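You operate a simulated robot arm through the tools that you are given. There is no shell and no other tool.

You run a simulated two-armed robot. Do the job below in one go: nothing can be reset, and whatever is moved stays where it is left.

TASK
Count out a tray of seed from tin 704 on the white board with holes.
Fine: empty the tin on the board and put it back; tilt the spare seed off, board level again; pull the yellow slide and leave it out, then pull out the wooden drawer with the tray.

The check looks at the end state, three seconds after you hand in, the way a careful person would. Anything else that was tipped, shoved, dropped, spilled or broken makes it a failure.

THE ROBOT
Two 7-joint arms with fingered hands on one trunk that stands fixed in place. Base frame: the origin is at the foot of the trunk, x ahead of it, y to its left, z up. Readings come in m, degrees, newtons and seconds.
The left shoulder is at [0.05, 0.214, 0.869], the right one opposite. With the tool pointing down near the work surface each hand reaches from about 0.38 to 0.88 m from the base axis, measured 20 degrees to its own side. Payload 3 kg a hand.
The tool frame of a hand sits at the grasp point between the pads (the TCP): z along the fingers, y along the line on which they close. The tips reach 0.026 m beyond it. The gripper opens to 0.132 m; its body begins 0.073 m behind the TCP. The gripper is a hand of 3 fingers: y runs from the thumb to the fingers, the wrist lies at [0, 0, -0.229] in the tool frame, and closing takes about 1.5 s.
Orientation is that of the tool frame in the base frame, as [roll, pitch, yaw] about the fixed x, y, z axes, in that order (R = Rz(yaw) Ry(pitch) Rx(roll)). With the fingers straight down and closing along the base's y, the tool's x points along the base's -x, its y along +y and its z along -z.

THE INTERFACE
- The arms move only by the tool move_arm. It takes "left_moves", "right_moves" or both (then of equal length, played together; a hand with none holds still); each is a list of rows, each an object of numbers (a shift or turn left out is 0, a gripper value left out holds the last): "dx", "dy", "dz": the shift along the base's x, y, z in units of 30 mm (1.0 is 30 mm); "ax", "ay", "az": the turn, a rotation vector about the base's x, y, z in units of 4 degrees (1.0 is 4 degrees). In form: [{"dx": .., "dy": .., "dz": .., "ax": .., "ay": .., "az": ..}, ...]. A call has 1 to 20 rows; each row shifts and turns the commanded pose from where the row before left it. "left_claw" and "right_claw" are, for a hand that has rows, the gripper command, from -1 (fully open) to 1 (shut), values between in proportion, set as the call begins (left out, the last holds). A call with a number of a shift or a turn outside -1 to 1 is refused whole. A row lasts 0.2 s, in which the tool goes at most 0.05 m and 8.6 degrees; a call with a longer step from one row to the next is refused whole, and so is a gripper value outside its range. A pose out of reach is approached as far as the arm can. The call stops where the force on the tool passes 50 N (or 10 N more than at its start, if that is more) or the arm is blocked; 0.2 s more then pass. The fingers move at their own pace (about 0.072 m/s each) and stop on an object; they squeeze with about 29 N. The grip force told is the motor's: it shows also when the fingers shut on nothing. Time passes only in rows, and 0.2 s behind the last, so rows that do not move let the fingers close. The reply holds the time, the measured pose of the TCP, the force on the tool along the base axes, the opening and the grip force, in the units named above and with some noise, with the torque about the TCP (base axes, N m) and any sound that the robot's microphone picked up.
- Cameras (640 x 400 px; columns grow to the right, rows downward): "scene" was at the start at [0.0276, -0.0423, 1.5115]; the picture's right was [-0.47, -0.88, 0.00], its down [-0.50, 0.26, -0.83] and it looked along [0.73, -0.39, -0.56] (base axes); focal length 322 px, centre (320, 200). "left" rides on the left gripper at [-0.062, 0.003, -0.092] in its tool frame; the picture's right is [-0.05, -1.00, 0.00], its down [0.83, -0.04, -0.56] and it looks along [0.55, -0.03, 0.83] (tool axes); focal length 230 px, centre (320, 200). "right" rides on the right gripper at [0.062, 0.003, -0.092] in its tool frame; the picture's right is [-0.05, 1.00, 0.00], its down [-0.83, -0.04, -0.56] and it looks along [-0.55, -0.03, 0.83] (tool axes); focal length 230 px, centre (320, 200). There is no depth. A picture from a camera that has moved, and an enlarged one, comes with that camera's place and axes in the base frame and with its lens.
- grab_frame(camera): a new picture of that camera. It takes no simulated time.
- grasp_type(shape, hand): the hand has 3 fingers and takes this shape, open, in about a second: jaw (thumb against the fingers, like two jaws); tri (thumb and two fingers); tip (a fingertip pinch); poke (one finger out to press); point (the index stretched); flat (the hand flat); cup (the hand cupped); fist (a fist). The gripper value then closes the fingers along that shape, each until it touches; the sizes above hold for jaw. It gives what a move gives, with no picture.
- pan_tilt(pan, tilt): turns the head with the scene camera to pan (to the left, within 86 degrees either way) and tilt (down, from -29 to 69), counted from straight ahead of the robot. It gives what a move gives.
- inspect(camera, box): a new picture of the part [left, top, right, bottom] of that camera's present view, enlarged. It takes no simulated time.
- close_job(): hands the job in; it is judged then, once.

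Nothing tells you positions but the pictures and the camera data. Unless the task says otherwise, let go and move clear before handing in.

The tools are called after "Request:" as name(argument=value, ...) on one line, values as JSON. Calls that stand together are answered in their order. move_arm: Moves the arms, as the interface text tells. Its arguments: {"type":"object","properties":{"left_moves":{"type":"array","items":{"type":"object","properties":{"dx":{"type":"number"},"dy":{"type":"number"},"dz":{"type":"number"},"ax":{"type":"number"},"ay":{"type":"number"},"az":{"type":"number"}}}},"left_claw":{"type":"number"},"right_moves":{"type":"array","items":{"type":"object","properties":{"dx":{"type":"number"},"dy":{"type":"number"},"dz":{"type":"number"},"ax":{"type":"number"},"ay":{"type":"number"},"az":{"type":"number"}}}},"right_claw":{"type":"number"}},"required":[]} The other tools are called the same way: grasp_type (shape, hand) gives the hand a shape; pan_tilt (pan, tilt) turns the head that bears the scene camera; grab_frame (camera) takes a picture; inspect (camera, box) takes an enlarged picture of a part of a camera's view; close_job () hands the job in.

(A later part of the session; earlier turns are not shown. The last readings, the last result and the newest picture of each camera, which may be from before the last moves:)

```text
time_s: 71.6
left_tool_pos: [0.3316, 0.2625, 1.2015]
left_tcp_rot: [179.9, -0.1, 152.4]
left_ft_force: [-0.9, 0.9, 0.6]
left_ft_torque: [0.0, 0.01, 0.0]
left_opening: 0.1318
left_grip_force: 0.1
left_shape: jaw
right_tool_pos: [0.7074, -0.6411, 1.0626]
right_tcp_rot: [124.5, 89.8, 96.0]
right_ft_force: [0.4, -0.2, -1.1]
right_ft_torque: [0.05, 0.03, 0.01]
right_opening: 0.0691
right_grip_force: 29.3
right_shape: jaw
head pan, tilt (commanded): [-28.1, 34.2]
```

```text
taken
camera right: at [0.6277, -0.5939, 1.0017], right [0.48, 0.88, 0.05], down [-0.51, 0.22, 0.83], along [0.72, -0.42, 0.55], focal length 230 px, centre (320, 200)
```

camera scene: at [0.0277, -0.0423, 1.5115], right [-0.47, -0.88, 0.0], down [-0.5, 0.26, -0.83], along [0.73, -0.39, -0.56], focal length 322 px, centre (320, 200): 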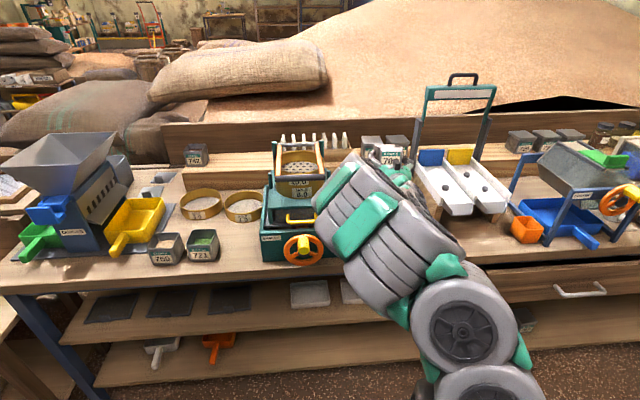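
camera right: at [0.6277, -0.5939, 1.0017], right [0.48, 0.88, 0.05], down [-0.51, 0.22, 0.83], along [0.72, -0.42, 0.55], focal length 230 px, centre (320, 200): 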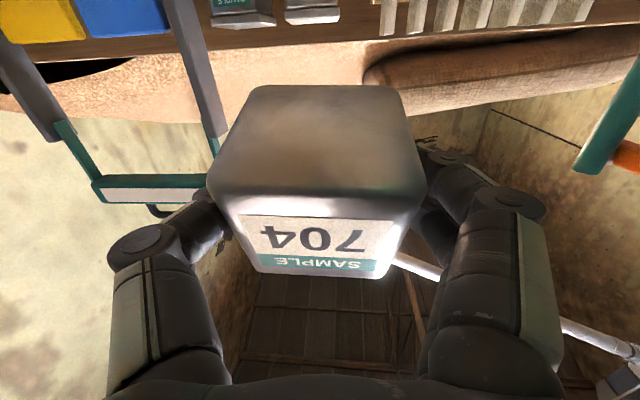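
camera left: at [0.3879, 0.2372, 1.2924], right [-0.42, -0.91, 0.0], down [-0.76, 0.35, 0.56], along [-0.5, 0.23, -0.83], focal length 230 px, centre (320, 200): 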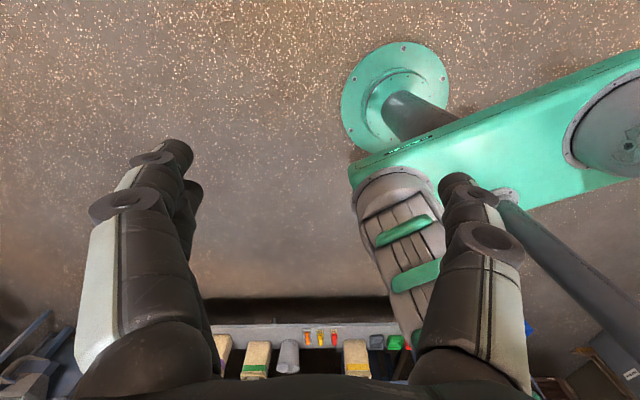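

Request:
inspect(camera="scene", box=[355, 130, 435, 190])

Request:
move_arm(right_moves=[{"dx": -0.25, "dy": 0.2, "dz": 0.54, "ax": 0.446, "ay": 0.827}, {"dx": -0.25, "dy": 0.2, "dz": 0.54, "ax": 0.446, "ay": 0.827}, {"dx": -0.25, "dy": 0.2, "dz": 0.54, "ax": 0.446, "ay": 0.827}, {"dx": -0.25, "dy": 0.2, "dz": 0.54, "ax": 0.446, "ay": 0.827}, {"dx": -0.25, "dy": 0.2, "dz": 0.54, "ax": 0.446, "ay": 0.827}, {"dx": -0.25, "dy": 0.2, "dz": 0.54, "ax": 0.446, "ay": 0.827}, {"dx": -0.25, "dy": 0.2, "dz": 0.54, "ax": 0.446, "ay": 0.827}, {"dx": -0.25, "dy": 0.2, "dz": 0.54, "ax": 0.446, "ay": 0.827}, {}])

Request:
grab_frame(camera="scene")

Request:
grab_frame(camera="right")

```text
6.67 times, centred on (395, 160) of scene
camera zoom: at [0.0277, -0.0423, 1.5115], right [-0.47, -0.88, 0.0], down [-0.5, 0.26, -0.83], along [0.73, -0.39, -0.56], focal length 2143 px, centre (-180, 467)
```

zoom: 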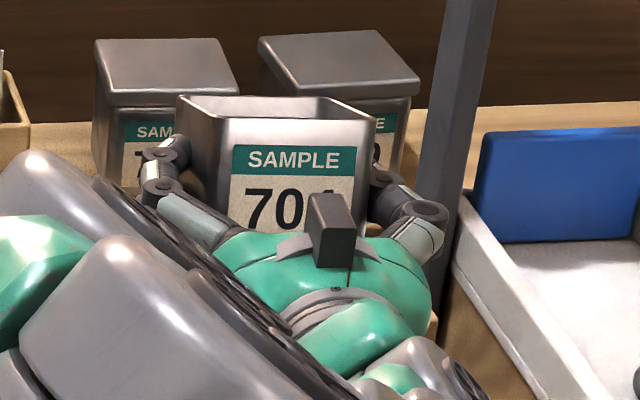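

```text
time_s: 73.6
left_tool_pos: [0.3325, 0.2632, 1.2014]
left_tcp_rot: [180.0, -0.1, 152.3]
left_ft_force: [0.4, -0.1, 0.6]
left_ft_torque: [0.0, -0.03, 0.01]
left_opening: 0.132
left_grip_force: 0.0
left_shape: jaw
right_tool_pos: [0.6456, -0.592, 1.192]
right_tcp_rot: [179.8, 59.7, 151.3]
right_ft_force: [-0.1, 0.3, -0.7]
right_ft_torque: [-0.03, -0.01, 0.01]
right_opening: 0.0685
right_grip_force: 29.5
right_shape: jaw
head pan, tilt (commanded): [-28.1, 34.2]
```

```text
taken
camera scene: at [0.0277, -0.0423, 1.5115], right [-0.47, -0.88, 0.0], down [-0.5, 0.26, -0.83], along [0.73, -0.39, -0.56], focal length 322 px, centre (320, 200)
```

scene: 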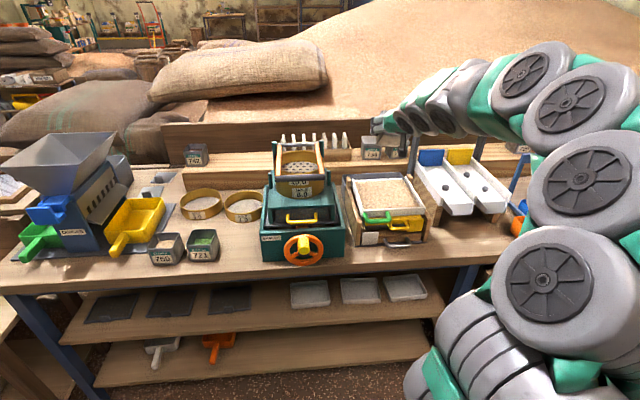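

```text
taken
camera right: at [0.5506, -0.5373, 1.1861], right [0.5, 0.86, 0.05], down [-0.07, -0.01, 1.0], along [0.86, -0.5, 0.06], focal length 230 px, centre (320, 200)
```

right: 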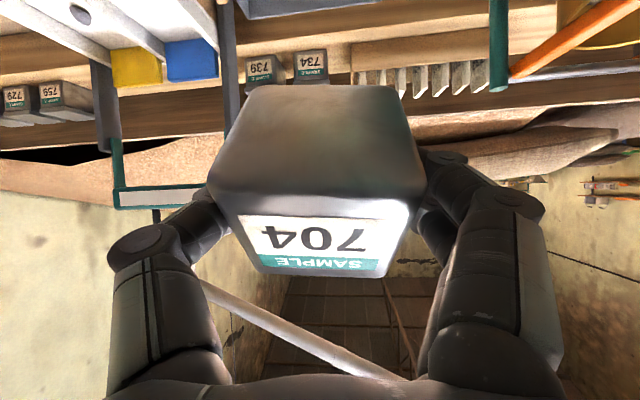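

Request:
inspect(camera="scene", box=[335, 160, 445, 250])

Request:
move_arm(right_moves=[{"dx": -0.2, "dy": 0.4, "dz": 0.1}, {"dx": -0.3, "dy": 0.8, "dz": 0.1}, {"dx": -0.3, "dy": 0.8, "dz": 0.1}, {"dx": -0.3, "dy": 0.8}, {"dx": -0.2, "dy": 0.8}, {"dx": -0.2, "dy": 0.8}, {"dx": 0, "dy": 0.9}, {"dx": 0, "dy": 0.9}, {"dx": 0, "dy": 0.9}, {"dx": 0, "dy": 0.9}, {"dx": 0, "dy": 0.9}, {"dx": 0, "dy": 0.9}, {"dx": 0, "dy": 0.9}, {"dx": 0, "dy": 0.9}, {"dx": 0, "dy": 0.9}, {"dx": 0, "dy": 0.9}, {"dx": 0, "dy": 0.9}, {"dx": 0, "dy": 0.9}, {"dx": 0, "dy": 0.6}, {}])

Request:
grab_frame(camera="scene")

Request:
grab_frame(camera="right")

```text
4.44 times, centred on (390, 205) of scene
camera zoom: at [0.0277, -0.0423, 1.5115], right [-0.47, -0.88, 0.0], down [-0.5, 0.26, -0.83], along [0.73, -0.39, -0.56], focal length 1429 px, centre (9, 178)
```

zoom: 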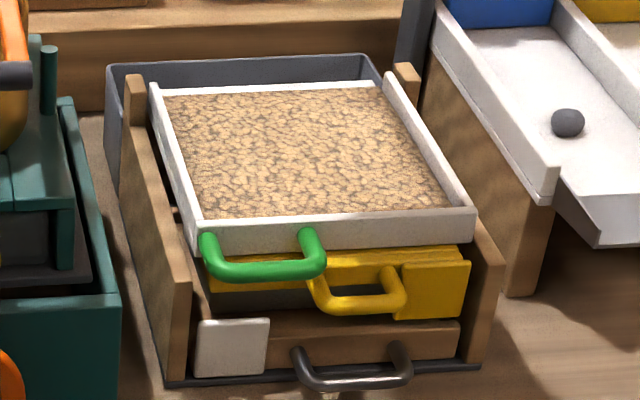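

```text
time_s: 77.8
left_tool_pos: [0.3321, 0.2633, 1.2011]
left_tcp_rot: [-180.0, 0.0, 152.4]
left_ft_force: [-0.5, -0.4, 0.6]
left_ft_torque: [0.01, -0.02, -0.01]
left_opening: 0.132
left_grip_force: 0.0
left_shape: jaw
right_tool_pos: [0.6012, -0.1162, 1.2004]
right_tcp_rot: [179.7, 59.8, 151.3]
right_ft_force: [-0.8, 0.5, -0.6]
right_ft_torque: [-0.03, 0.03, 0.01]
right_opening: 0.0685
right_grip_force: 29.0
right_shape: jaw
head pan, tilt (commanded): [-28.1, 34.2]
```

```text
taken
camera scene: at [0.0277, -0.0423, 1.5115], right [-0.47, -0.88, 0.0], down [-0.5, 0.26, -0.83], along [0.73, -0.39, -0.56], focal length 322 px, centre (320, 200)
```

scene: 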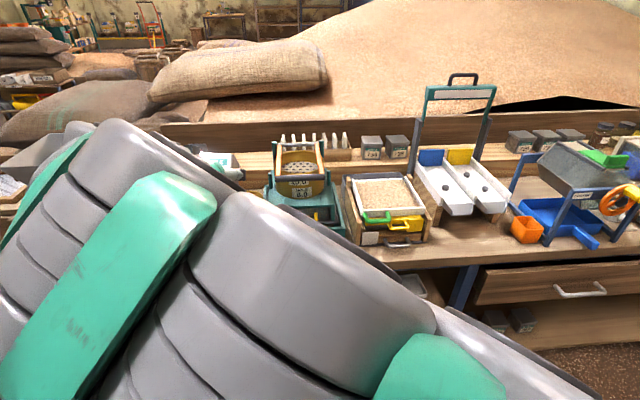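

```text
taken
camera right: at [0.5071, -0.0619, 1.1936], right [0.5, 0.87, 0.05], down [-0.08, -0.01, 1.0], along [0.86, -0.5, 0.06], focal length 230 px, centre (320, 200)
```

right: 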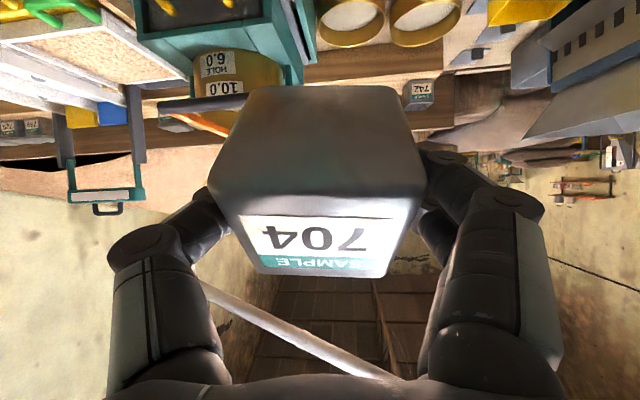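

The board is fully covered and nothing spilled. Next I bring the empty tin back to its slot; since it leans in the grip, I will first hover above the slot's front with the hand at a shallower angle.

Request:
move_arm(right_moves=[{"dx": 0.246, "dy": 0.067, "dz": -0.833, "ax": -0.2226, "ay": -0.4127, "az": 0.0125}, {"dx": 0.246, "dy": 0.067, "dz": -0.833, "ax": -0.2226, "ay": -0.4127, "az": 0.0125}, {"dx": 0.246, "dy": 0.067, "dz": -0.833, "ax": -0.2226, "ay": -0.4127, "az": 0.0125}, {"dx": 0.246, "dy": 0.067, "dz": -0.833, "ax": -0.2226, "ay": -0.4127, "az": 0.0125}, {"dx": 0.246, "dy": 0.067, "dz": -0.833, "ax": -0.2226, "ay": -0.4127, "az": 0.0125}, {"dx": 0.246, "dy": 0.067, "dz": -0.833, "ax": -0.2226, "ay": -0.4127, "az": 0.0125}, {"dx": 0.246, "dy": 0.067, "dz": -0.833, "ax": -0.2226, "ay": -0.4127, "az": 0.0125}, {"dx": 0.246, "dy": 0.067, "dz": -0.833, "ax": -0.2226, "ay": -0.4127, "az": 0.0125}, {"dx": 0.667, "dy": -0.361, "dz": -0.333}, {"dx": 0.667, "dy": -0.361, "dz": -0.333}, {"dx": 0.667, "dy": -0.361, "dz": -0.333}, {"dx": 0.667, "dy": -0.361, "dz": -0.333}, {"dx": 0.667, "dy": -0.361, "dz": -0.333}, {"dx": 0.667, "dy": -0.361, "dz": -0.333}, {}])

Request:
grab_frame(camera="scene")

Request:
inspect(camera="scene", box=[180, 190, 300, 275])

Request:
grab_frame(camera="right")

```text
time_s: 81.0
left_tool_pos: [0.332, 0.2633, 1.2013]
left_tcp_rot: [179.9, 0.1, 152.3]
left_ft_force: [-0.2, -0.3, -0.4]
left_ft_torque: [0.01, 0.01, -0.03]
left_opening: 0.1318
left_grip_force: 0.1
left_shape: jaw
right_tool_pos: [0.7804, -0.1663, 0.9421]
right_tcp_rot: [179.7, 74.7, 151.6]
right_ft_force: [-0.7, -0.5, -0.4]
right_ft_torque: [0.0, 0.0, 0.05]
right_opening: 0.0684
right_grip_force: 29.5
right_shape: jaw
head pan, tilt (commanded): [-28.1, 34.2]
```

```text
taken
camera scene: at [0.0277, -0.0423, 1.5115], right [-0.47, -0.88, 0.0], down [-0.5, 0.26, -0.83], along [0.73, -0.39, -0.56], focal length 322 px, centre (320, 200)
```

scene: 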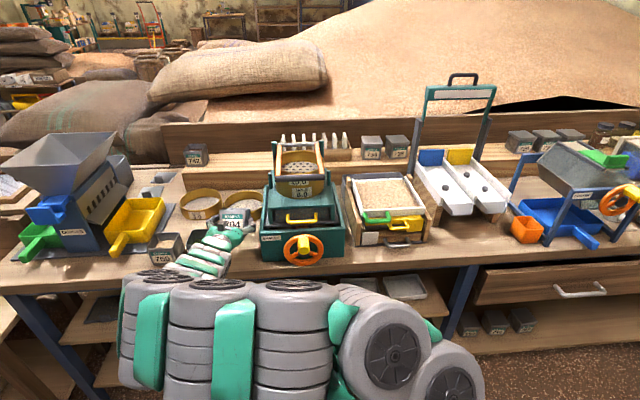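

```text
4.71 times, centred on (240, 232) of scene
camera zoom: at [0.0277, -0.0423, 1.5115], right [-0.47, -0.88, 0.0], down [-0.5, 0.26, -0.83], along [0.73, -0.39, -0.56], focal length 1513 px, centre (696, 47)
```

zoom: 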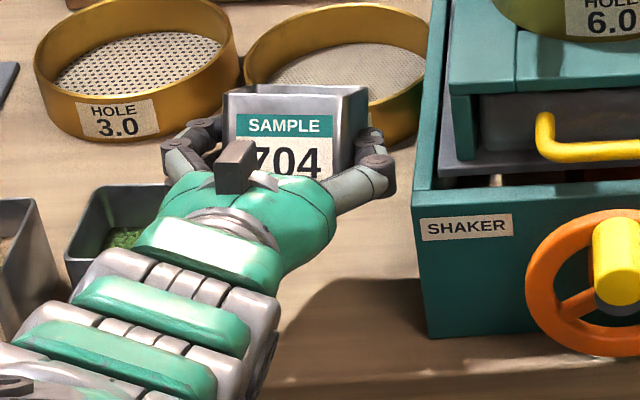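

```text
taken
camera right: at [0.6894, -0.1143, 0.9071], right [0.48, 0.87, 0.05], down [-0.3, 0.11, 0.95], along [0.82, -0.47, 0.32], focal length 230 px, centre (320, 200)
```

right: 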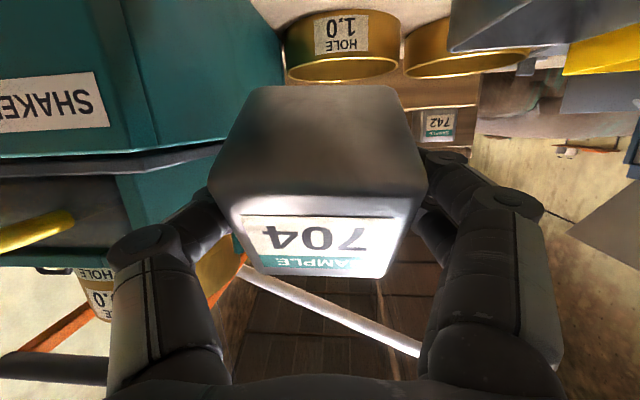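

Request:
move_arm(right_moves=[{"dz": -0.333}, {"dz": -0.333}, {"dz": -0.333}, {"dz": -0.333}, {"dz": -0.333}, {"dz": -0.333}, {"dz": -0.333}, {"dz": -0.2}, {"dz": -0.1}, {"dz": -0.1}, {}])

Request:
grab_frame(camera="right")

Request:
inspect(camera="scene", box=[180, 200, 300, 285])

```text
time_s: 83.4
left_tool_pos: [0.3319, 0.2634, 1.2005]
left_tcp_rot: [-179.9, 0.0, 152.4]
left_ft_force: [-0.4, 0.2, 0.3]
left_ft_torque: [0.03, 0.01, -0.02]
left_opening: 0.1321
left_grip_force: 0.0
left_shape: jaw
right_tool_pos: [0.781, -0.1675, 0.8582]
right_tcp_rot: [179.8, 74.8, 151.6]
right_ft_force: [-0.2, 0.4, -1.3]
right_ft_torque: [0.04, 0.0, 0.03]
right_opening: 0.0684
right_grip_force: 28.9
right_shape: jaw
head pan, tilt (commanded): [-28.1, 34.2]
```

```text
taken
camera right: at [0.6899, -0.1149, 0.8236], right [0.48, 0.87, 0.05], down [-0.3, 0.11, 0.95], along [0.82, -0.47, 0.32], focal length 230 px, centre (320, 200)
```

right: 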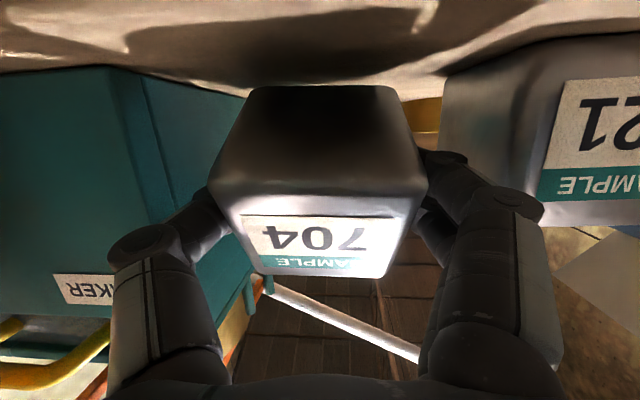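

```text
4.71 times, centred on (240, 242) of scene
camera zoom: at [0.0277, -0.0423, 1.5115], right [-0.47, -0.88, 0.0], down [-0.5, 0.26, -0.83], along [0.73, -0.39, -0.56], focal length 1513 px, centre (696, 0)
```

zoom: 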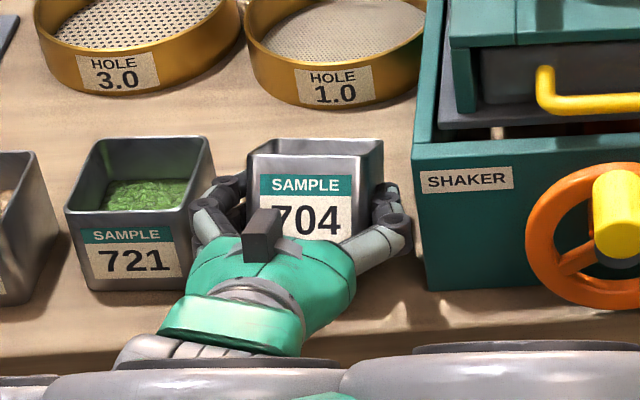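

Request:
move_arm(right_moves=[{"dz": -0.07}, {"dz": -0.07}, {}])

Request:
move_arm(right_moves=[{"dz": -0.07}, {"dz": -0.07}, {}])

Request:
grab_frame(camera="right")

```text
time_s: 84.2
left_tool_pos: [0.3313, 0.2646, 1.2004]
left_tcp_rot: [-180.0, 0.0, 152.3]
left_ft_force: [-1.1, -0.6, 0.4]
left_ft_torque: [0.0, 0.02, -0.04]
left_opening: 0.1319
left_grip_force: 0.0
left_shape: jaw
right_tool_pos: [0.7804, -0.1656, 0.8557]
right_tcp_rot: [179.8, 74.9, 151.7]
right_ft_force: [-3.7, 2.9, 17.0]
right_ft_torque: [-0.61, 0.02, -0.13]
right_opening: 0.0681
right_grip_force: 28.4
right_shape: jaw
head pan, tilt (commanded): [-28.1, 34.2]
```

```text
time_s: 85.0
left_tool_pos: [0.3309, 0.2626, 1.2005]
left_tcp_rot: [180.0, 0.0, 152.3]
left_ft_force: [0.1, -0.3, -0.1]
left_ft_torque: [0.02, -0.04, 0.04]
left_opening: 0.1322
left_grip_force: 0.0
left_shape: jaw
right_tool_pos: [0.7812, -0.1656, 0.8516]
right_tcp_rot: [179.7, 75.0, 151.6]
right_ft_force: [-3.3, 8.5, 31.4]
right_ft_torque: [-0.32, -0.52, 0.1]
right_opening: 0.0678
right_grip_force: 29.2
right_shape: jaw
head pan, tilt (commanded): [-28.1, 34.2]
```

```text
taken
camera right: at [0.6907, -0.1137, 0.8163], right [0.48, 0.87, 0.05], down [-0.3, 0.11, 0.95], along [0.82, -0.47, 0.32], focal length 230 px, centre (320, 200)
```

right: 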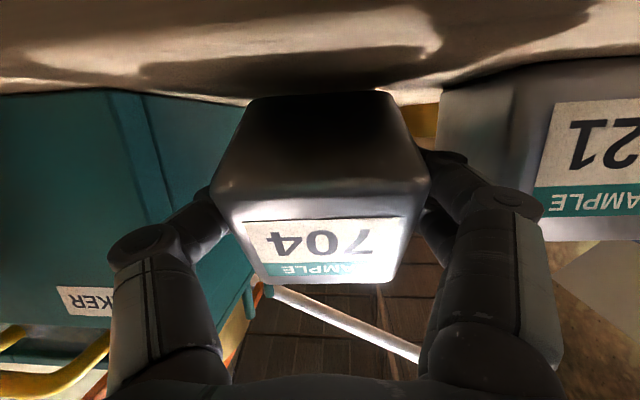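

Request:
move_arm(right_moves=[{"dx": -0.15, "dy": 0.08}, {"dx": -0.15, "dy": 0.08}, {}])

Request:
grab_frame(camera="right")

```text
time_s: 85.8
left_tool_pos: [0.3318, 0.2628, 1.2007]
left_tcp_rot: [180.0, -0.1, 152.4]
left_ft_force: [-0.3, -0.6, -0.2]
left_ft_torque: [0.01, 0.04, 0.0]
left_opening: 0.132
left_grip_force: 0.0
left_shape: jaw
right_tool_pos: [0.7721, -0.1623, 0.8495]
right_tcp_rot: [179.8, 74.7, 151.5]
right_ft_force: [2.6, -1.8, 5.3]
right_ft_torque: [-0.18, -0.25, 0.0]
right_opening: 0.0681
right_grip_force: 28.5
right_shape: jaw
head pan, tilt (commanded): [-28.1, 34.2]
```

```text
taken
camera right: at [0.681, -0.1103, 0.8153], right [0.48, 0.87, 0.05], down [-0.3, 0.11, 0.95], along [0.82, -0.47, 0.32], focal length 230 px, centre (320, 200)
```

right: 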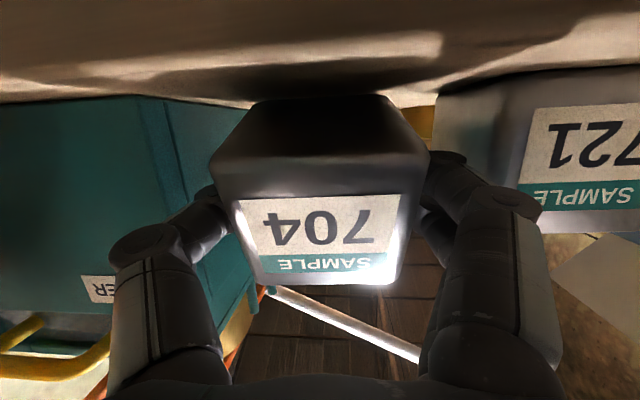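

The drag is turning the tin back upright nicely. I'll continue in small back-and-down steps.

Request:
move_arm(right_moves=[{"dx": -0.147, "dy": 0.079, "dz": -0.07}, {"dx": -0.147, "dy": 0.079, "dz": -0.07}, {}])

Request:
grab_frame(camera="right")

Request:
inspect(camera="scene", box=[180, 200, 300, 285])

```text
time_s: 86.6
left_tool_pos: [0.3327, 0.2634, 1.2014]
left_tcp_rot: [-179.9, 0.0, 152.3]
left_ft_force: [-0.5, -0.3, -0.3]
left_ft_torque: [0.02, -0.01, -0.01]
left_opening: 0.132
left_grip_force: 0.1
left_shape: jaw
right_tool_pos: [0.7635, -0.1571, 0.8463]
right_tcp_rot: [179.8, 74.8, 151.5]
right_ft_force: [2.1, -1.5, 7.5]
right_ft_torque: [-0.19, -0.44, -0.06]
right_opening: 0.0681
right_grip_force: 29.4
right_shape: jaw
head pan, tilt (commanded): [-28.1, 34.2]
```

```text
taken
camera right: at [0.6728, -0.1051, 0.8113], right [0.48, 0.87, 0.05], down [-0.3, 0.11, 0.95], along [0.82, -0.47, 0.32], focal length 230 px, centre (320, 200)
```

right: 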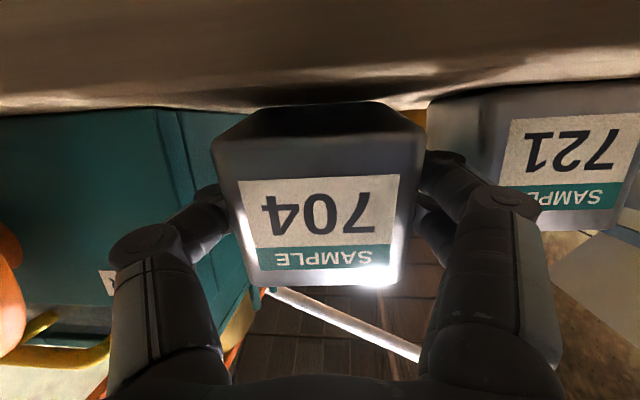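

```text
4.71 times, centred on (240, 242) of scene
camera zoom: at [0.0276, -0.0423, 1.5115], right [-0.47, -0.88, 0.0], down [-0.5, 0.26, -0.83], along [0.73, -0.39, -0.56], focal length 1513 px, centre (696, 0)
```

zoom: 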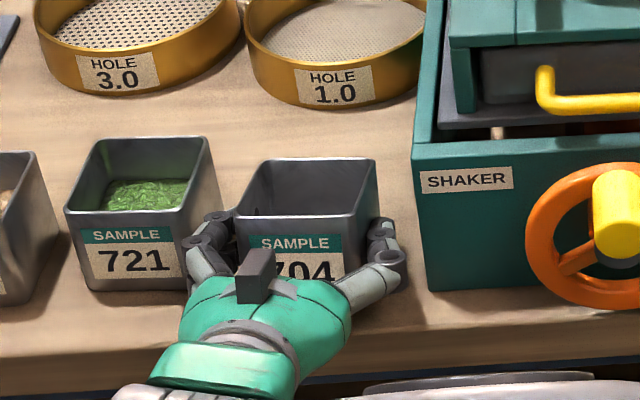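

Request:
move_arm(right_moves=[{"dx": -0.147, "dy": 0.079, "dz": -0.05}, {"dx": -0.1, "dy": 0.054, "dz": -0.05}, {}])

Request:
grab_frame(camera="right")

Request:
inspect(camera="scene", box=[180, 200, 300, 285])

```text
time_s: 87.4
left_tool_pos: [0.3324, 0.2636, 1.2003]
left_tcp_rot: [-179.9, 0.0, 152.2]
left_ft_force: [-1.1, -0.5, -0.1]
left_ft_torque: [-0.01, -0.01, -0.02]
left_opening: 0.1319
left_grip_force: 0.1
left_shape: jaw
right_tool_pos: [0.7547, -0.1523, 0.8435]
right_tcp_rot: [179.8, 74.8, 151.5]
right_ft_force: [2.3, -0.9, 6.8]
right_ft_torque: [-0.12, -0.44, -0.08]
right_opening: 0.068
right_grip_force: 29.2
right_shape: jaw
head pan, tilt (commanded): [-28.1, 34.2]
```

```text
taken
camera right: at [0.6652, -0.1014, 0.8081], right [0.48, 0.87, 0.05], down [-0.3, 0.11, 0.95], along [0.82, -0.47, 0.32], focal length 230 px, centre (320, 200)
```

right: 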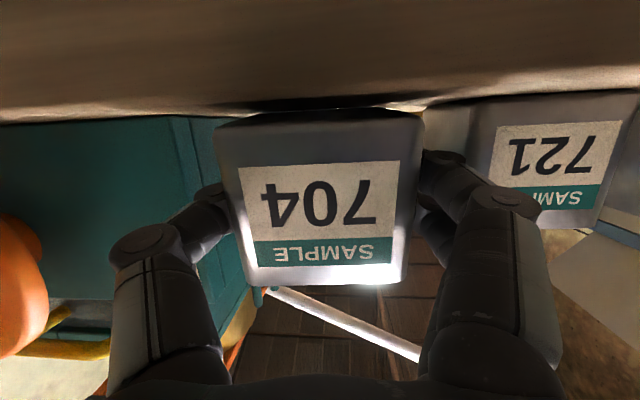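

```text
4.71 times, centred on (240, 242) of scene
camera zoom: at [0.0276, -0.0423, 1.5115], right [-0.47, -0.88, 0.0], down [-0.5, 0.26, -0.83], along [0.73, -0.39, -0.56], focal length 1513 px, centre (696, 0)
```

zoom: 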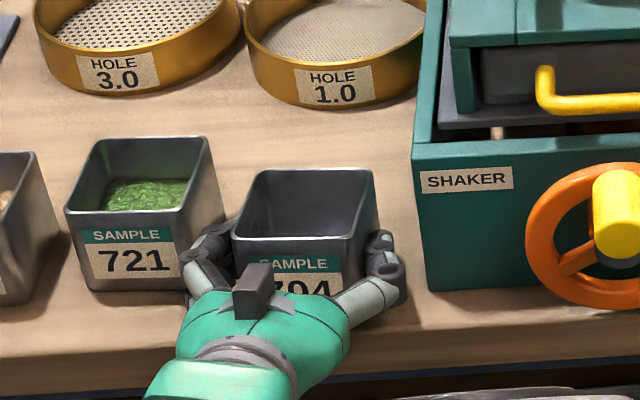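

Request:
move_arm(right_moves=[{"dx": -0.06, "dy": 0.03, "dz": -0.06}, {}])

Request:
grab_frame(camera="right")

Request:
inspect(camera="scene", box=[210, 225, 270, 270])

```text
time_s: 88.0
left_tool_pos: [0.3312, 0.2629, 1.2008]
left_tcp_rot: [180.0, 0.0, 152.2]
left_ft_force: [0.3, -1.2, 0.5]
left_ft_torque: [0.05, -0.01, -0.02]
left_opening: 0.1316
left_grip_force: 0.2
left_shape: jaw
right_tool_pos: [0.754, -0.1512, 0.8419]
right_tcp_rot: [179.7, 74.8, 151.5]
right_ft_force: [2.1, -2.8, 5.6]
right_ft_torque: [-0.11, -0.45, -0.1]
right_opening: 0.0683
right_grip_force: 29.2
right_shape: jaw
head pan, tilt (commanded): [-28.1, 34.2]
```

```text
taken
camera right: at [0.6633, -0.1001, 0.807], right [0.48, 0.87, 0.05], down [-0.3, 0.11, 0.95], along [0.82, -0.47, 0.32], focal length 230 px, centre (320, 200)
```

right: 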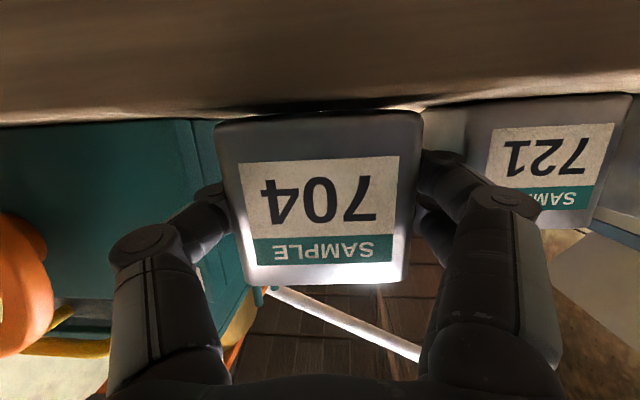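

```text
8.89 times, centred on (240, 248) of scene
camera zoom: at [0.0276, -0.0423, 1.5115], right [-0.47, -0.88, 0.0], down [-0.5, 0.26, -0.83], along [0.73, -0.39, -0.56], focal length 2858 px, centre (1031, -222)
```

zoom: 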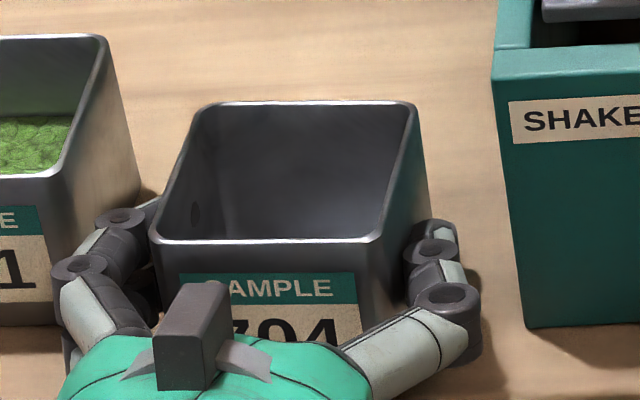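

The tin is upright and visibly empty, about 27 mm in front of its old spot. I'll lift it a few mm, move it forward to its place and set it down.

Request:
move_arm(right_moves=[{"dz": 0.1}, {"dz": 0.1}, {"dx": 0.186, "dy": -0.124}, {"dx": 0.186, "dy": -0.124}, {"dx": 0.186, "dy": -0.124}, {"dx": 0.186, "dy": -0.124}, {}])

Request:
grab_frame(camera="right")

Request:
inspect(camera="scene", box=[200, 215, 280, 275])

```text
time_s: 89.6
left_tool_pos: [0.3319, 0.2639, 1.1997]
left_tcp_rot: [179.9, 0.0, 152.4]
left_ft_force: [0.7, 0.6, 0.3]
left_ft_torque: [-0.03, 0.02, -0.02]
left_opening: 0.1322
left_grip_force: 0.1
left_shape: jaw
right_tool_pos: [0.7768, -0.1669, 0.8475]
right_tcp_rot: [179.9, 74.8, 151.5]
right_ft_force: [-0.7, -0.6, -1.2]
right_ft_torque: [0.02, 0.03, 0.0]
right_opening: 0.0679
right_grip_force: 28.8
right_shape: jaw
head pan, tilt (commanded): [-28.1, 34.2]
```

```text
taken
camera right: at [0.686, -0.1153, 0.8128], right [0.48, 0.87, 0.05], down [-0.3, 0.11, 0.95], along [0.82, -0.47, 0.32], focal length 230 px, centre (320, 200)
```

right: 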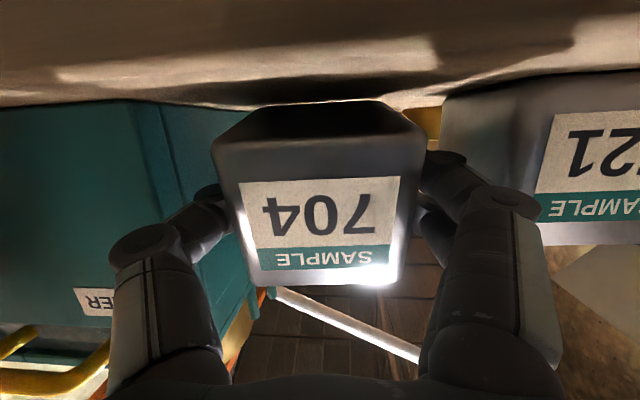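

```text
6.67 times, centred on (240, 245) of scene
camera zoom: at [0.0277, -0.0423, 1.5115], right [-0.47, -0.88, 0.0], down [-0.5, 0.26, -0.83], along [0.73, -0.39, -0.56], focal length 2143 px, centre (853, -100)
```

zoom: 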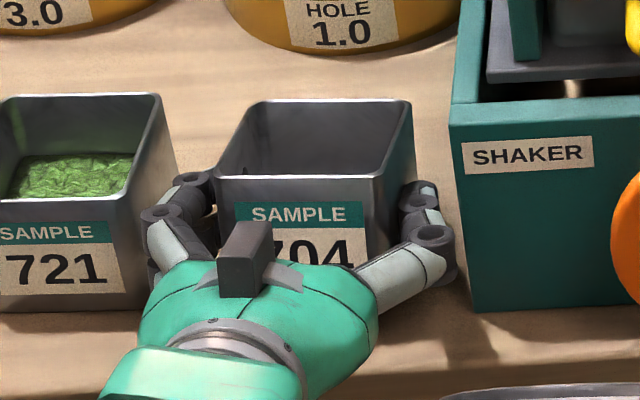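

Request:
move_arm(right_moves=[{"dz": -0.08}, {"dz": -0.08}, {"dz": -0.06}, {}])

Request:
grab_frame(camera="right")

Request:
inspect(camera="scene", box=[200, 215, 280, 275])

```text
time_s: 90.6
left_tool_pos: [0.3307, 0.2635, 1.201]
left_tcp_rot: [180.0, 0.0, 152.3]
left_ft_force: [0.7, -1.2, 0.4]
left_ft_torque: [-0.01, 0.02, 0.0]
left_opening: 0.1319
left_grip_force: 0.0
left_shape: jaw
right_tool_pos: [0.7766, -0.1657, 0.8426]
right_tcp_rot: [179.8, 74.9, 151.5]
right_ft_force: [-3.3, 2.3, 12.5]
right_ft_torque: [-0.08, -0.49, 0.12]
right_opening: 0.068
right_grip_force: 28.7
right_shape: jaw
head pan, tilt (commanded): [-28.1, 34.2]
```

```text
taken
camera right: at [0.6855, -0.1143, 0.8066], right [0.48, 0.87, 0.05], down [-0.3, 0.11, 0.95], along [0.82, -0.47, 0.32], focal length 230 px, centre (320, 200)
```

right: 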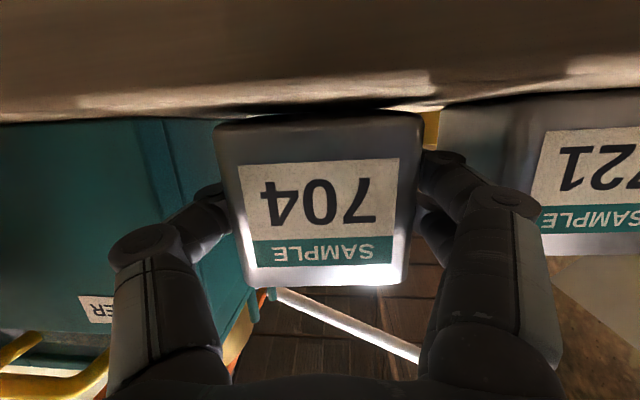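

```text
6.67 times, centred on (240, 245) of scene
camera zoom: at [0.0274, -0.0422, 1.5115], right [-0.47, -0.88, 0.0], down [-0.5, 0.26, -0.83], along [0.73, -0.39, -0.56], focal length 2143 px, centre (853, -100)
```

zoom: 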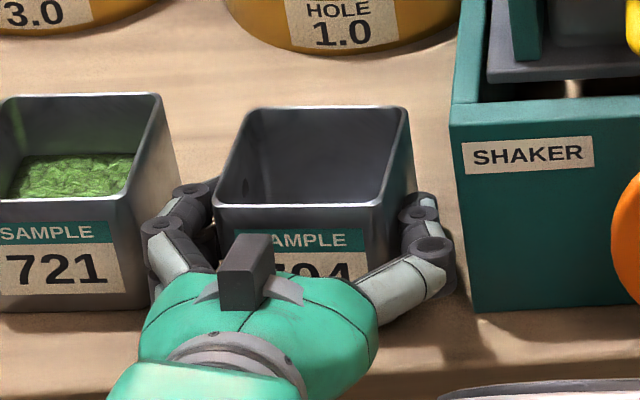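

Request:
move_arm(right_moves=[{"dz": 0.05}, {}])

Request:
move_arm(right_claw=-0.33, right_moves=[{}, {}, {}, {}, {}, {}])

Request:
grab_frame(camera="right")

Request:
inspect(camera="scene", box=[200, 215, 280, 275])

```text
time_s: 91.2
left_tool_pos: [0.3319, 0.2627, 1.2021]
left_tcp_rot: [180.0, 0.1, 152.3]
left_ft_force: [0.3, 0.5, -0.2]
left_ft_torque: [-0.02, -0.01, -0.02]
left_opening: 0.1315
left_grip_force: 0.0
left_shape: jaw
right_tool_pos: [0.7764, -0.1658, 0.8429]
right_tcp_rot: [179.8, 74.8, 151.7]
right_ft_force: [1.3, 1.1, 5.6]
right_ft_torque: [-0.1, -0.32, 0.07]
right_opening: 0.0681
right_grip_force: 28.9
right_shape: jaw
head pan, tilt (commanded): [-28.1, 34.2]
```

```text
time_s: 92.6
left_tool_pos: [0.3319, 0.2625, 1.2013]
left_tcp_rot: [180.0, 0.0, 152.3]
left_ft_force: [-0.3, 0.3, -0.1]
left_ft_torque: [-0.02, -0.01, -0.03]
left_opening: 0.1317
left_grip_force: 0.1
left_shape: jaw
right_tool_pos: [0.7759, -0.1656, 0.843]
right_tcp_rot: [179.6, 74.8, 151.6]
right_ft_force: [-0.3, 0.0, -0.5]
right_ft_torque: [0.01, -0.02, -0.04]
right_opening: 0.0875
right_grip_force: 0.1
right_shape: jaw
head pan, tilt (commanded): [-28.1, 34.2]
```

```text
taken
camera right: at [0.6854, -0.1146, 0.8078], right [0.48, 0.87, 0.05], down [-0.3, 0.11, 0.95], along [0.82, -0.47, 0.32], focal length 230 px, centre (320, 200)
```

right: 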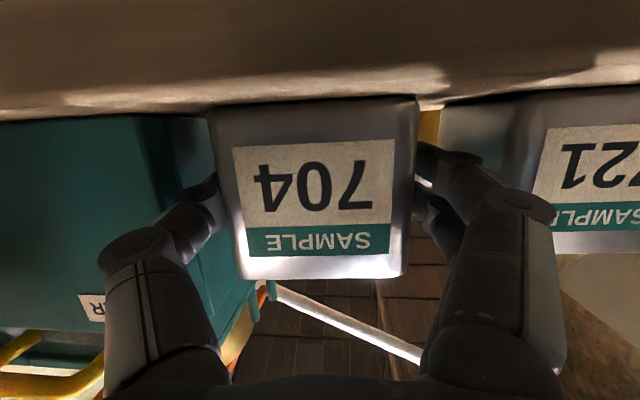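

```text
6.67 times, centred on (240, 245) of scene
camera zoom: at [0.0277, -0.0423, 1.5115], right [-0.47, -0.88, 0.0], down [-0.5, 0.26, -0.83], along [0.73, -0.39, -0.56], focal length 2143 px, centre (853, -100)
```

zoom: 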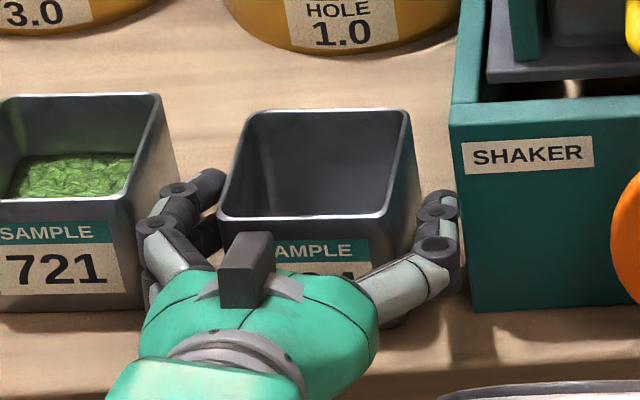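

Tin 704 stands flat in its place (within a few mm of where it was), empty. I'll ease the hand off sideways a touch and back straight out.

Request:
move_arm(right_moves=[{"dx": -0.04, "dy": -0.075}, {"dx": -0.15, "dy": 0.08}, {"dx": -0.29, "dy": 0.158}, {"dx": -0.44, "dy": 0.2375}, {"dx": -0.44, "dy": 0.2375}, {"dx": -0.44, "dy": 0.2375}, {"dx": -0.44, "dy": 0.2375}, {"dx": -0.44, "dy": 0.2375}, {"dx": -0.44, "dy": 0.2375}, {"dx": -0.44, "dy": 0.2375}, {}])

Request:
inspect(camera="scene", box=[200, 215, 280, 275])

Request:
grab_frame(camera="right")

```text
time_s: 95.0
left_tool_pos: [0.3317, 0.2634, 1.2012]
left_tcp_rot: [-179.9, 0.0, 152.3]
left_ft_force: [-0.3, -0.4, -0.5]
left_ft_torque: [0.0, 0.0, 0.0]
left_opening: 0.132
left_grip_force: 0.1
left_shape: jaw
right_tool_pos: [0.6704, -0.1123, 0.8422]
right_tcp_rot: [179.5, 74.8, 151.5]
right_ft_force: [-0.2, -0.4, -1.4]
right_ft_torque: [-0.03, -0.01, -0.02]
right_opening: 0.0875
right_grip_force: 0.1
right_shape: jaw
head pan, tilt (commanded): [-28.1, 34.2]
```

```text
6.67 times, centred on (240, 245) of scene
camera zoom: at [0.0276, -0.0423, 1.5115], right [-0.47, -0.88, 0.0], down [-0.5, 0.26, -0.83], along [0.73, -0.39, -0.56], focal length 2143 px, centre (853, -100)
```

zoom: 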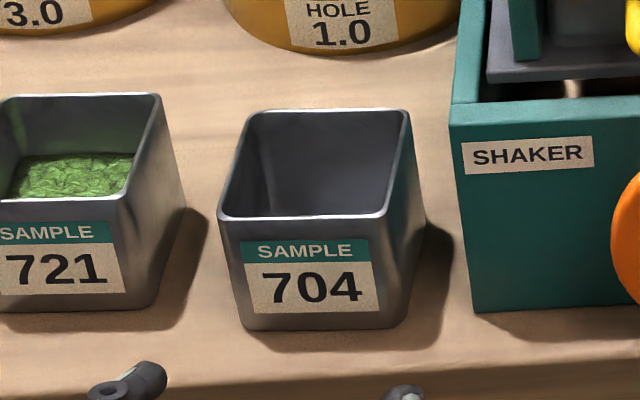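

```text
taken
camera right: at [0.5791, -0.0609, 0.807], right [0.48, 0.87, 0.05], down [-0.3, 0.11, 0.95], along [0.82, -0.47, 0.32], focal length 230 px, centre (320, 200)
```

right: 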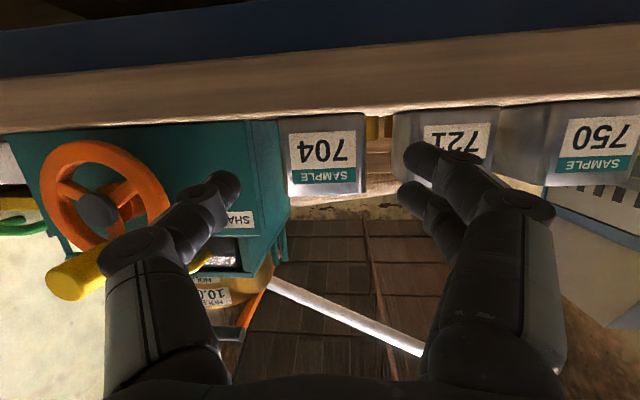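

The tin is done. Next comes tilting the board by its green handle: I'll raise the hand, and turn it so it can close on the green bar from front-above (thumb on the wall side), approaching first only to a free spot in front of the unit.

Request:
move_arm(right_claw=0.39, right_moves=[{"dx": -0.3, "dz": 0.95}, {"dx": -0.3, "dz": 0.95}, {"dx": -0.3, "dz": 0.95}, {"dx": -0.3, "dz": 0.95}, {"dx": -0.3, "dz": 0.95}, {"dx": -0.3, "dz": 0.95}, {"dx": -0.3, "dz": 0.95}, {"dx": -0.3, "dz": 0.95}, {"dx": -0.3, "dz": 0.95}, {"dx": -0.056, "dy": -0.523, "dz": -0.026, "ax": -0.4858, "ay": 0.6136, "az": 0.5716}, {"dx": -0.056, "dy": -0.523, "dz": -0.026, "ax": -0.4858, "ay": 0.6136, "az": 0.5716}, {"dx": -0.056, "dy": -0.523, "dz": -0.026, "ax": -0.4858, "ay": 0.6136, "az": 0.5716}, {"dx": -0.056, "dy": -0.523, "dz": -0.026, "ax": -0.4858, "ay": 0.6136, "az": 0.5716}, {"dx": -0.056, "dy": -0.523, "dz": -0.026, "ax": -0.4858, "ay": 0.6136, "az": 0.5716}, {"dx": -0.056, "dy": -0.523, "dz": -0.026, "ax": -0.4858, "ay": 0.6136, "az": 0.5716}, {"dx": -0.056, "dy": -0.523, "dz": -0.026, "ax": -0.4858, "ay": 0.6136, "az": 0.5716}, {"dx": -0.056, "dy": -0.523, "dz": -0.026, "ax": -0.4858, "ay": 0.6136, "az": 0.5716}, {"dx": -0.056, "dy": -0.523, "dz": -0.026, "ax": -0.4858, "ay": 0.6136, "az": 0.5716}, {"dx": -0.056, "dy": -0.523, "dz": -0.026, "ax": -0.4858, "ay": 0.6136, "az": 0.5716}, {"dx": -0.056, "dy": -0.523, "dz": -0.026, "ax": -0.4858, "ay": 0.6136, "az": 0.5716}])

Request:
move_arm(right_moves=[{"dx": -0.056, "dy": -0.523, "dz": -0.026, "ax": -0.4858, "ay": 0.6136, "az": 0.5716}, {"dx": -0.056, "dy": -0.523, "dz": -0.026, "ax": -0.4858, "ay": 0.6136, "az": 0.5716}, {"dx": -0.056, "dy": -0.523, "dz": -0.026, "ax": -0.4858, "ay": 0.6136, "az": 0.5716}, {"dx": -0.056, "dy": -0.523, "dz": -0.026, "ax": -0.4858, "ay": 0.6136, "az": 0.5716}, {"dx": -0.056, "dy": -0.523, "dz": -0.026, "ax": -0.4858, "ay": 0.6136, "az": 0.5716}, {"dx": -0.056, "dy": -0.523, "dz": -0.026, "ax": -0.4858, "ay": 0.6136, "az": 0.5716}, {"dx": -0.056, "dy": -0.523, "dz": -0.026, "ax": -0.4858, "ay": 0.6136, "az": 0.5716}, {"dx": -0.056, "dy": -0.523, "dz": -0.026, "ax": -0.4858, "ay": 0.6136, "az": 0.5716}, {"dx": -0.056, "dy": -0.523, "dz": -0.026, "ax": -0.4858, "ay": 0.6136, "az": 0.5716}, {"dx": -0.056, "dy": -0.523, "dz": -0.026, "ax": -0.4858, "ay": 0.6136, "az": 0.5716}, {"dx": -0.056, "dy": -0.523, "dz": -0.026, "ax": -0.4858, "ay": 0.6136, "az": 0.5716}, {"dx": -0.056, "dy": -0.523, "dz": -0.026, "ax": -0.4858, "ay": 0.6136, "az": 0.5716}, {"dx": -0.056, "dy": -0.523, "dz": -0.026, "ax": -0.4858, "ay": 0.6136, "az": 0.5716}, {"dx": -0.056, "dy": -0.523, "dz": -0.026, "ax": -0.4858, "ay": 0.6136, "az": 0.5716}, {"dx": -0.056, "dy": -0.523, "dz": -0.026, "ax": -0.4858, "ay": 0.6136, "az": 0.5716}, {}])

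Request:
grab_frame(camera="scene")

Request:
grab_frame(camera="right")

```text
time_s: 99.2
left_tool_pos: [0.3323, 0.2634, 1.2021]
left_tcp_rot: [-180.0, 0.1, 152.3]
left_ft_force: [-0.6, -0.9, 0.1]
left_ft_torque: [0.02, 0.01, 0.03]
left_opening: 0.1318
left_grip_force: 0.1
left_shape: jaw
right_tool_pos: [0.5891, -0.2728, 1.1041]
right_tcp_rot: [-140.2, 45.3, -146.1]
right_ft_force: [0.5, 0.2, 0.1]
right_ft_torque: [-0.02, 0.0, 0.01]
right_opening: 0.0402
right_grip_force: 0.1
right_shape: jaw
right hand out of reach, approached as far as the arm can: row 12, 13, 14, 15, 17
head pan, tilt (commanded): [-28.1, 34.2]
```

```text
time_s: 102.6
left_tool_pos: [0.332, 0.2639, 1.2012]
left_tcp_rot: [180.0, -0.1, 152.3]
left_ft_force: [-0.1, -0.2, -0.7]
left_ft_torque: [0.0, -0.01, 0.03]
left_opening: 0.132
left_grip_force: 0.1
left_shape: jaw
right_tool_pos: [0.5661, -0.5096, 1.0911]
right_tcp_rot: [-149.8, 0.1, -113.9]
right_ft_force: [0.2, 1.0, -0.1]
right_ft_torque: [0.0, -0.03, 0.0]
right_opening: 0.0405
right_grip_force: 0.1
right_shape: jaw
head pan, tilt (commanded): [-28.1, 34.2]
```

```text
taken
camera scene: at [0.0276, -0.0423, 1.5115], right [-0.47, -0.88, 0.0], down [-0.5, 0.26, -0.83], along [0.73, -0.39, -0.56], focal length 322 px, centre (320, 200)
```

scene: 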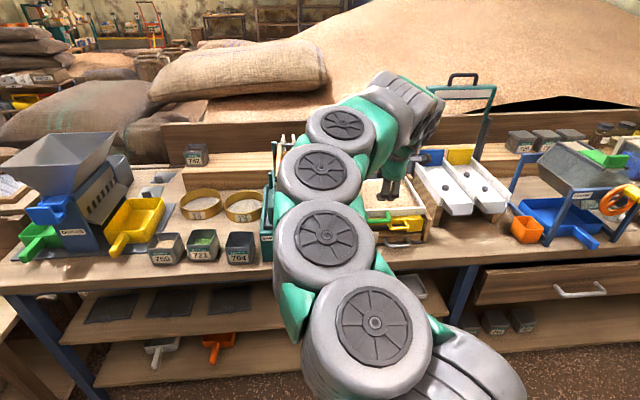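

```text
taken
camera right: at [0.4962, -0.547, 1.1704], right [-0.77, 0.4, -0.5], down [0.12, 0.86, 0.5], along [0.63, 0.33, -0.7], focal length 230 px, centre (320, 200)
```

right: 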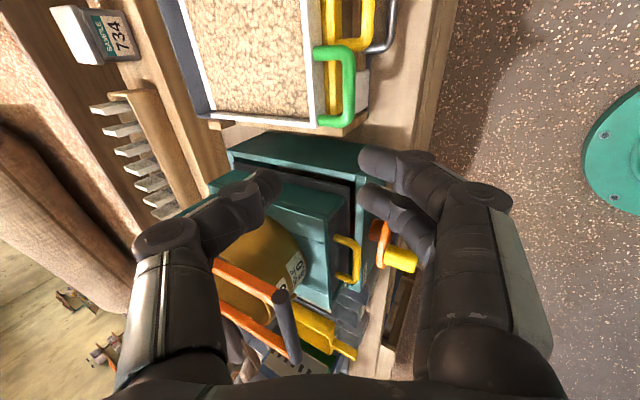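

The hand now has the intended attitude (closing plane across the green bar). I'll zoom in on the handle to fix the bar's place precisely.

Request:
inspect(camera="right", box=[280, 0, 440, 140])

Request:
inspect(camera="scene", box=[340, 190, 430, 250])

```text
2.86 times, centred on (360, 70) of right
camera zoom: at [0.4962, -0.547, 1.1704], right [-0.77, 0.4, -0.5], down [0.12, 0.86, 0.5], along [0.63, 0.33, -0.7], focal length 657 px, centre (206, 571)
```

zoom: 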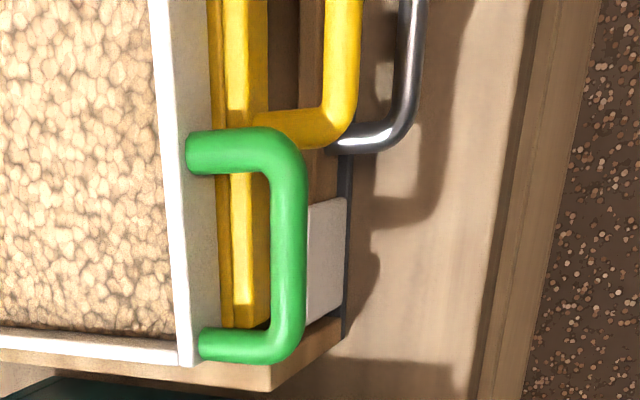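

```text
6.67 times, centred on (385, 220) of scene
camera zoom: at [0.0276, -0.0423, 1.5115], right [-0.47, -0.88, 0.0], down [-0.5, 0.26, -0.83], along [0.73, -0.39, -0.56], focal length 2143 px, centre (-113, 67)
```

zoom: 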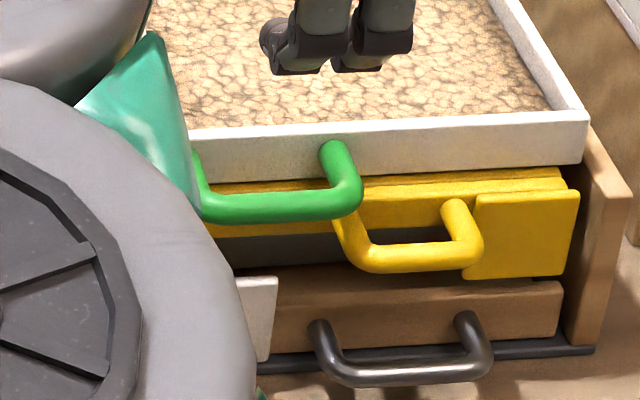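

Request:
move_arm(right_moves=[{"dx": -0.064, "dy": -0.124, "dz": -0.578}, {"dx": -0.064, "dy": -0.124, "dz": -0.578}, {"dx": -0.064, "dy": -0.124, "dz": -0.578}, {"dx": -0.064, "dy": -0.124, "dz": -0.578}, {"dx": 0.23, "dy": -0.102, "dz": -0.432}, {"dx": 0.23, "dy": -0.102, "dz": -0.432}, {"dx": 0.23, "dy": -0.102, "dz": -0.432}, {"dx": 0.23, "dy": -0.102, "dz": -0.432}, {"dx": 0.23, "dy": -0.102, "dz": -0.432}, {}])

Request:
grab_frame(camera="right")

Request:
inspect(camera="scene", box=[330, 170, 450, 250])

```text
time_s: 104.8
left_tool_pos: [0.3313, 0.2641, 1.2012]
left_tcp_rot: [180.0, -0.1, 152.3]
left_ft_force: [0.7, -0.8, 0.4]
left_ft_torque: [-0.01, -0.02, -0.01]
left_opening: 0.1317
left_grip_force: 0.1
left_shape: jaw
right_tool_pos: [0.5908, -0.5396, 0.958]
right_tcp_rot: [-149.9, 0.1, -113.9]
right_ft_force: [-0.1, -0.5, -0.4]
right_ft_torque: [0.0, -0.01, -0.02]
right_opening: 0.0402
right_grip_force: 0.1
right_shape: jaw
head pan, tilt (commanded): [-28.1, 34.2]
```

```text
taken
camera right: at [0.5213, -0.5759, 1.0363], right [-0.77, 0.4, -0.5], down [0.12, 0.86, 0.5], along [0.63, 0.33, -0.7], focal length 230 px, centre (320, 200)
```

right: 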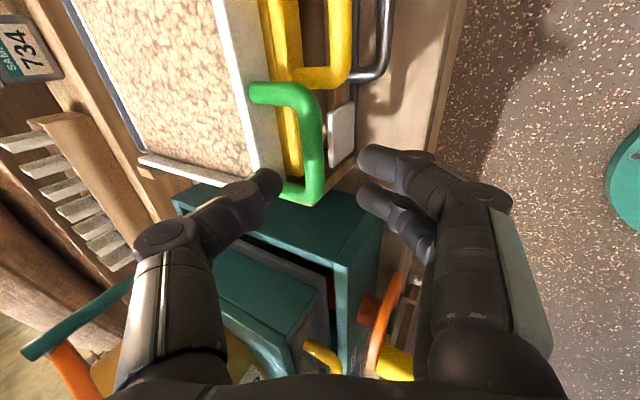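

```text
5.00 times, centred on (390, 210) of scene
camera zoom: at [0.0276, -0.0423, 1.5115], right [-0.47, -0.88, 0.0], down [-0.5, 0.26, -0.83], along [0.73, -0.39, -0.56], focal length 1607 px, centre (-30, 150)
```

zoom: 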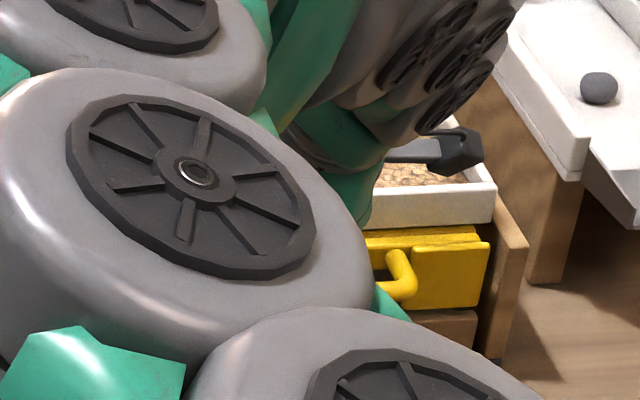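

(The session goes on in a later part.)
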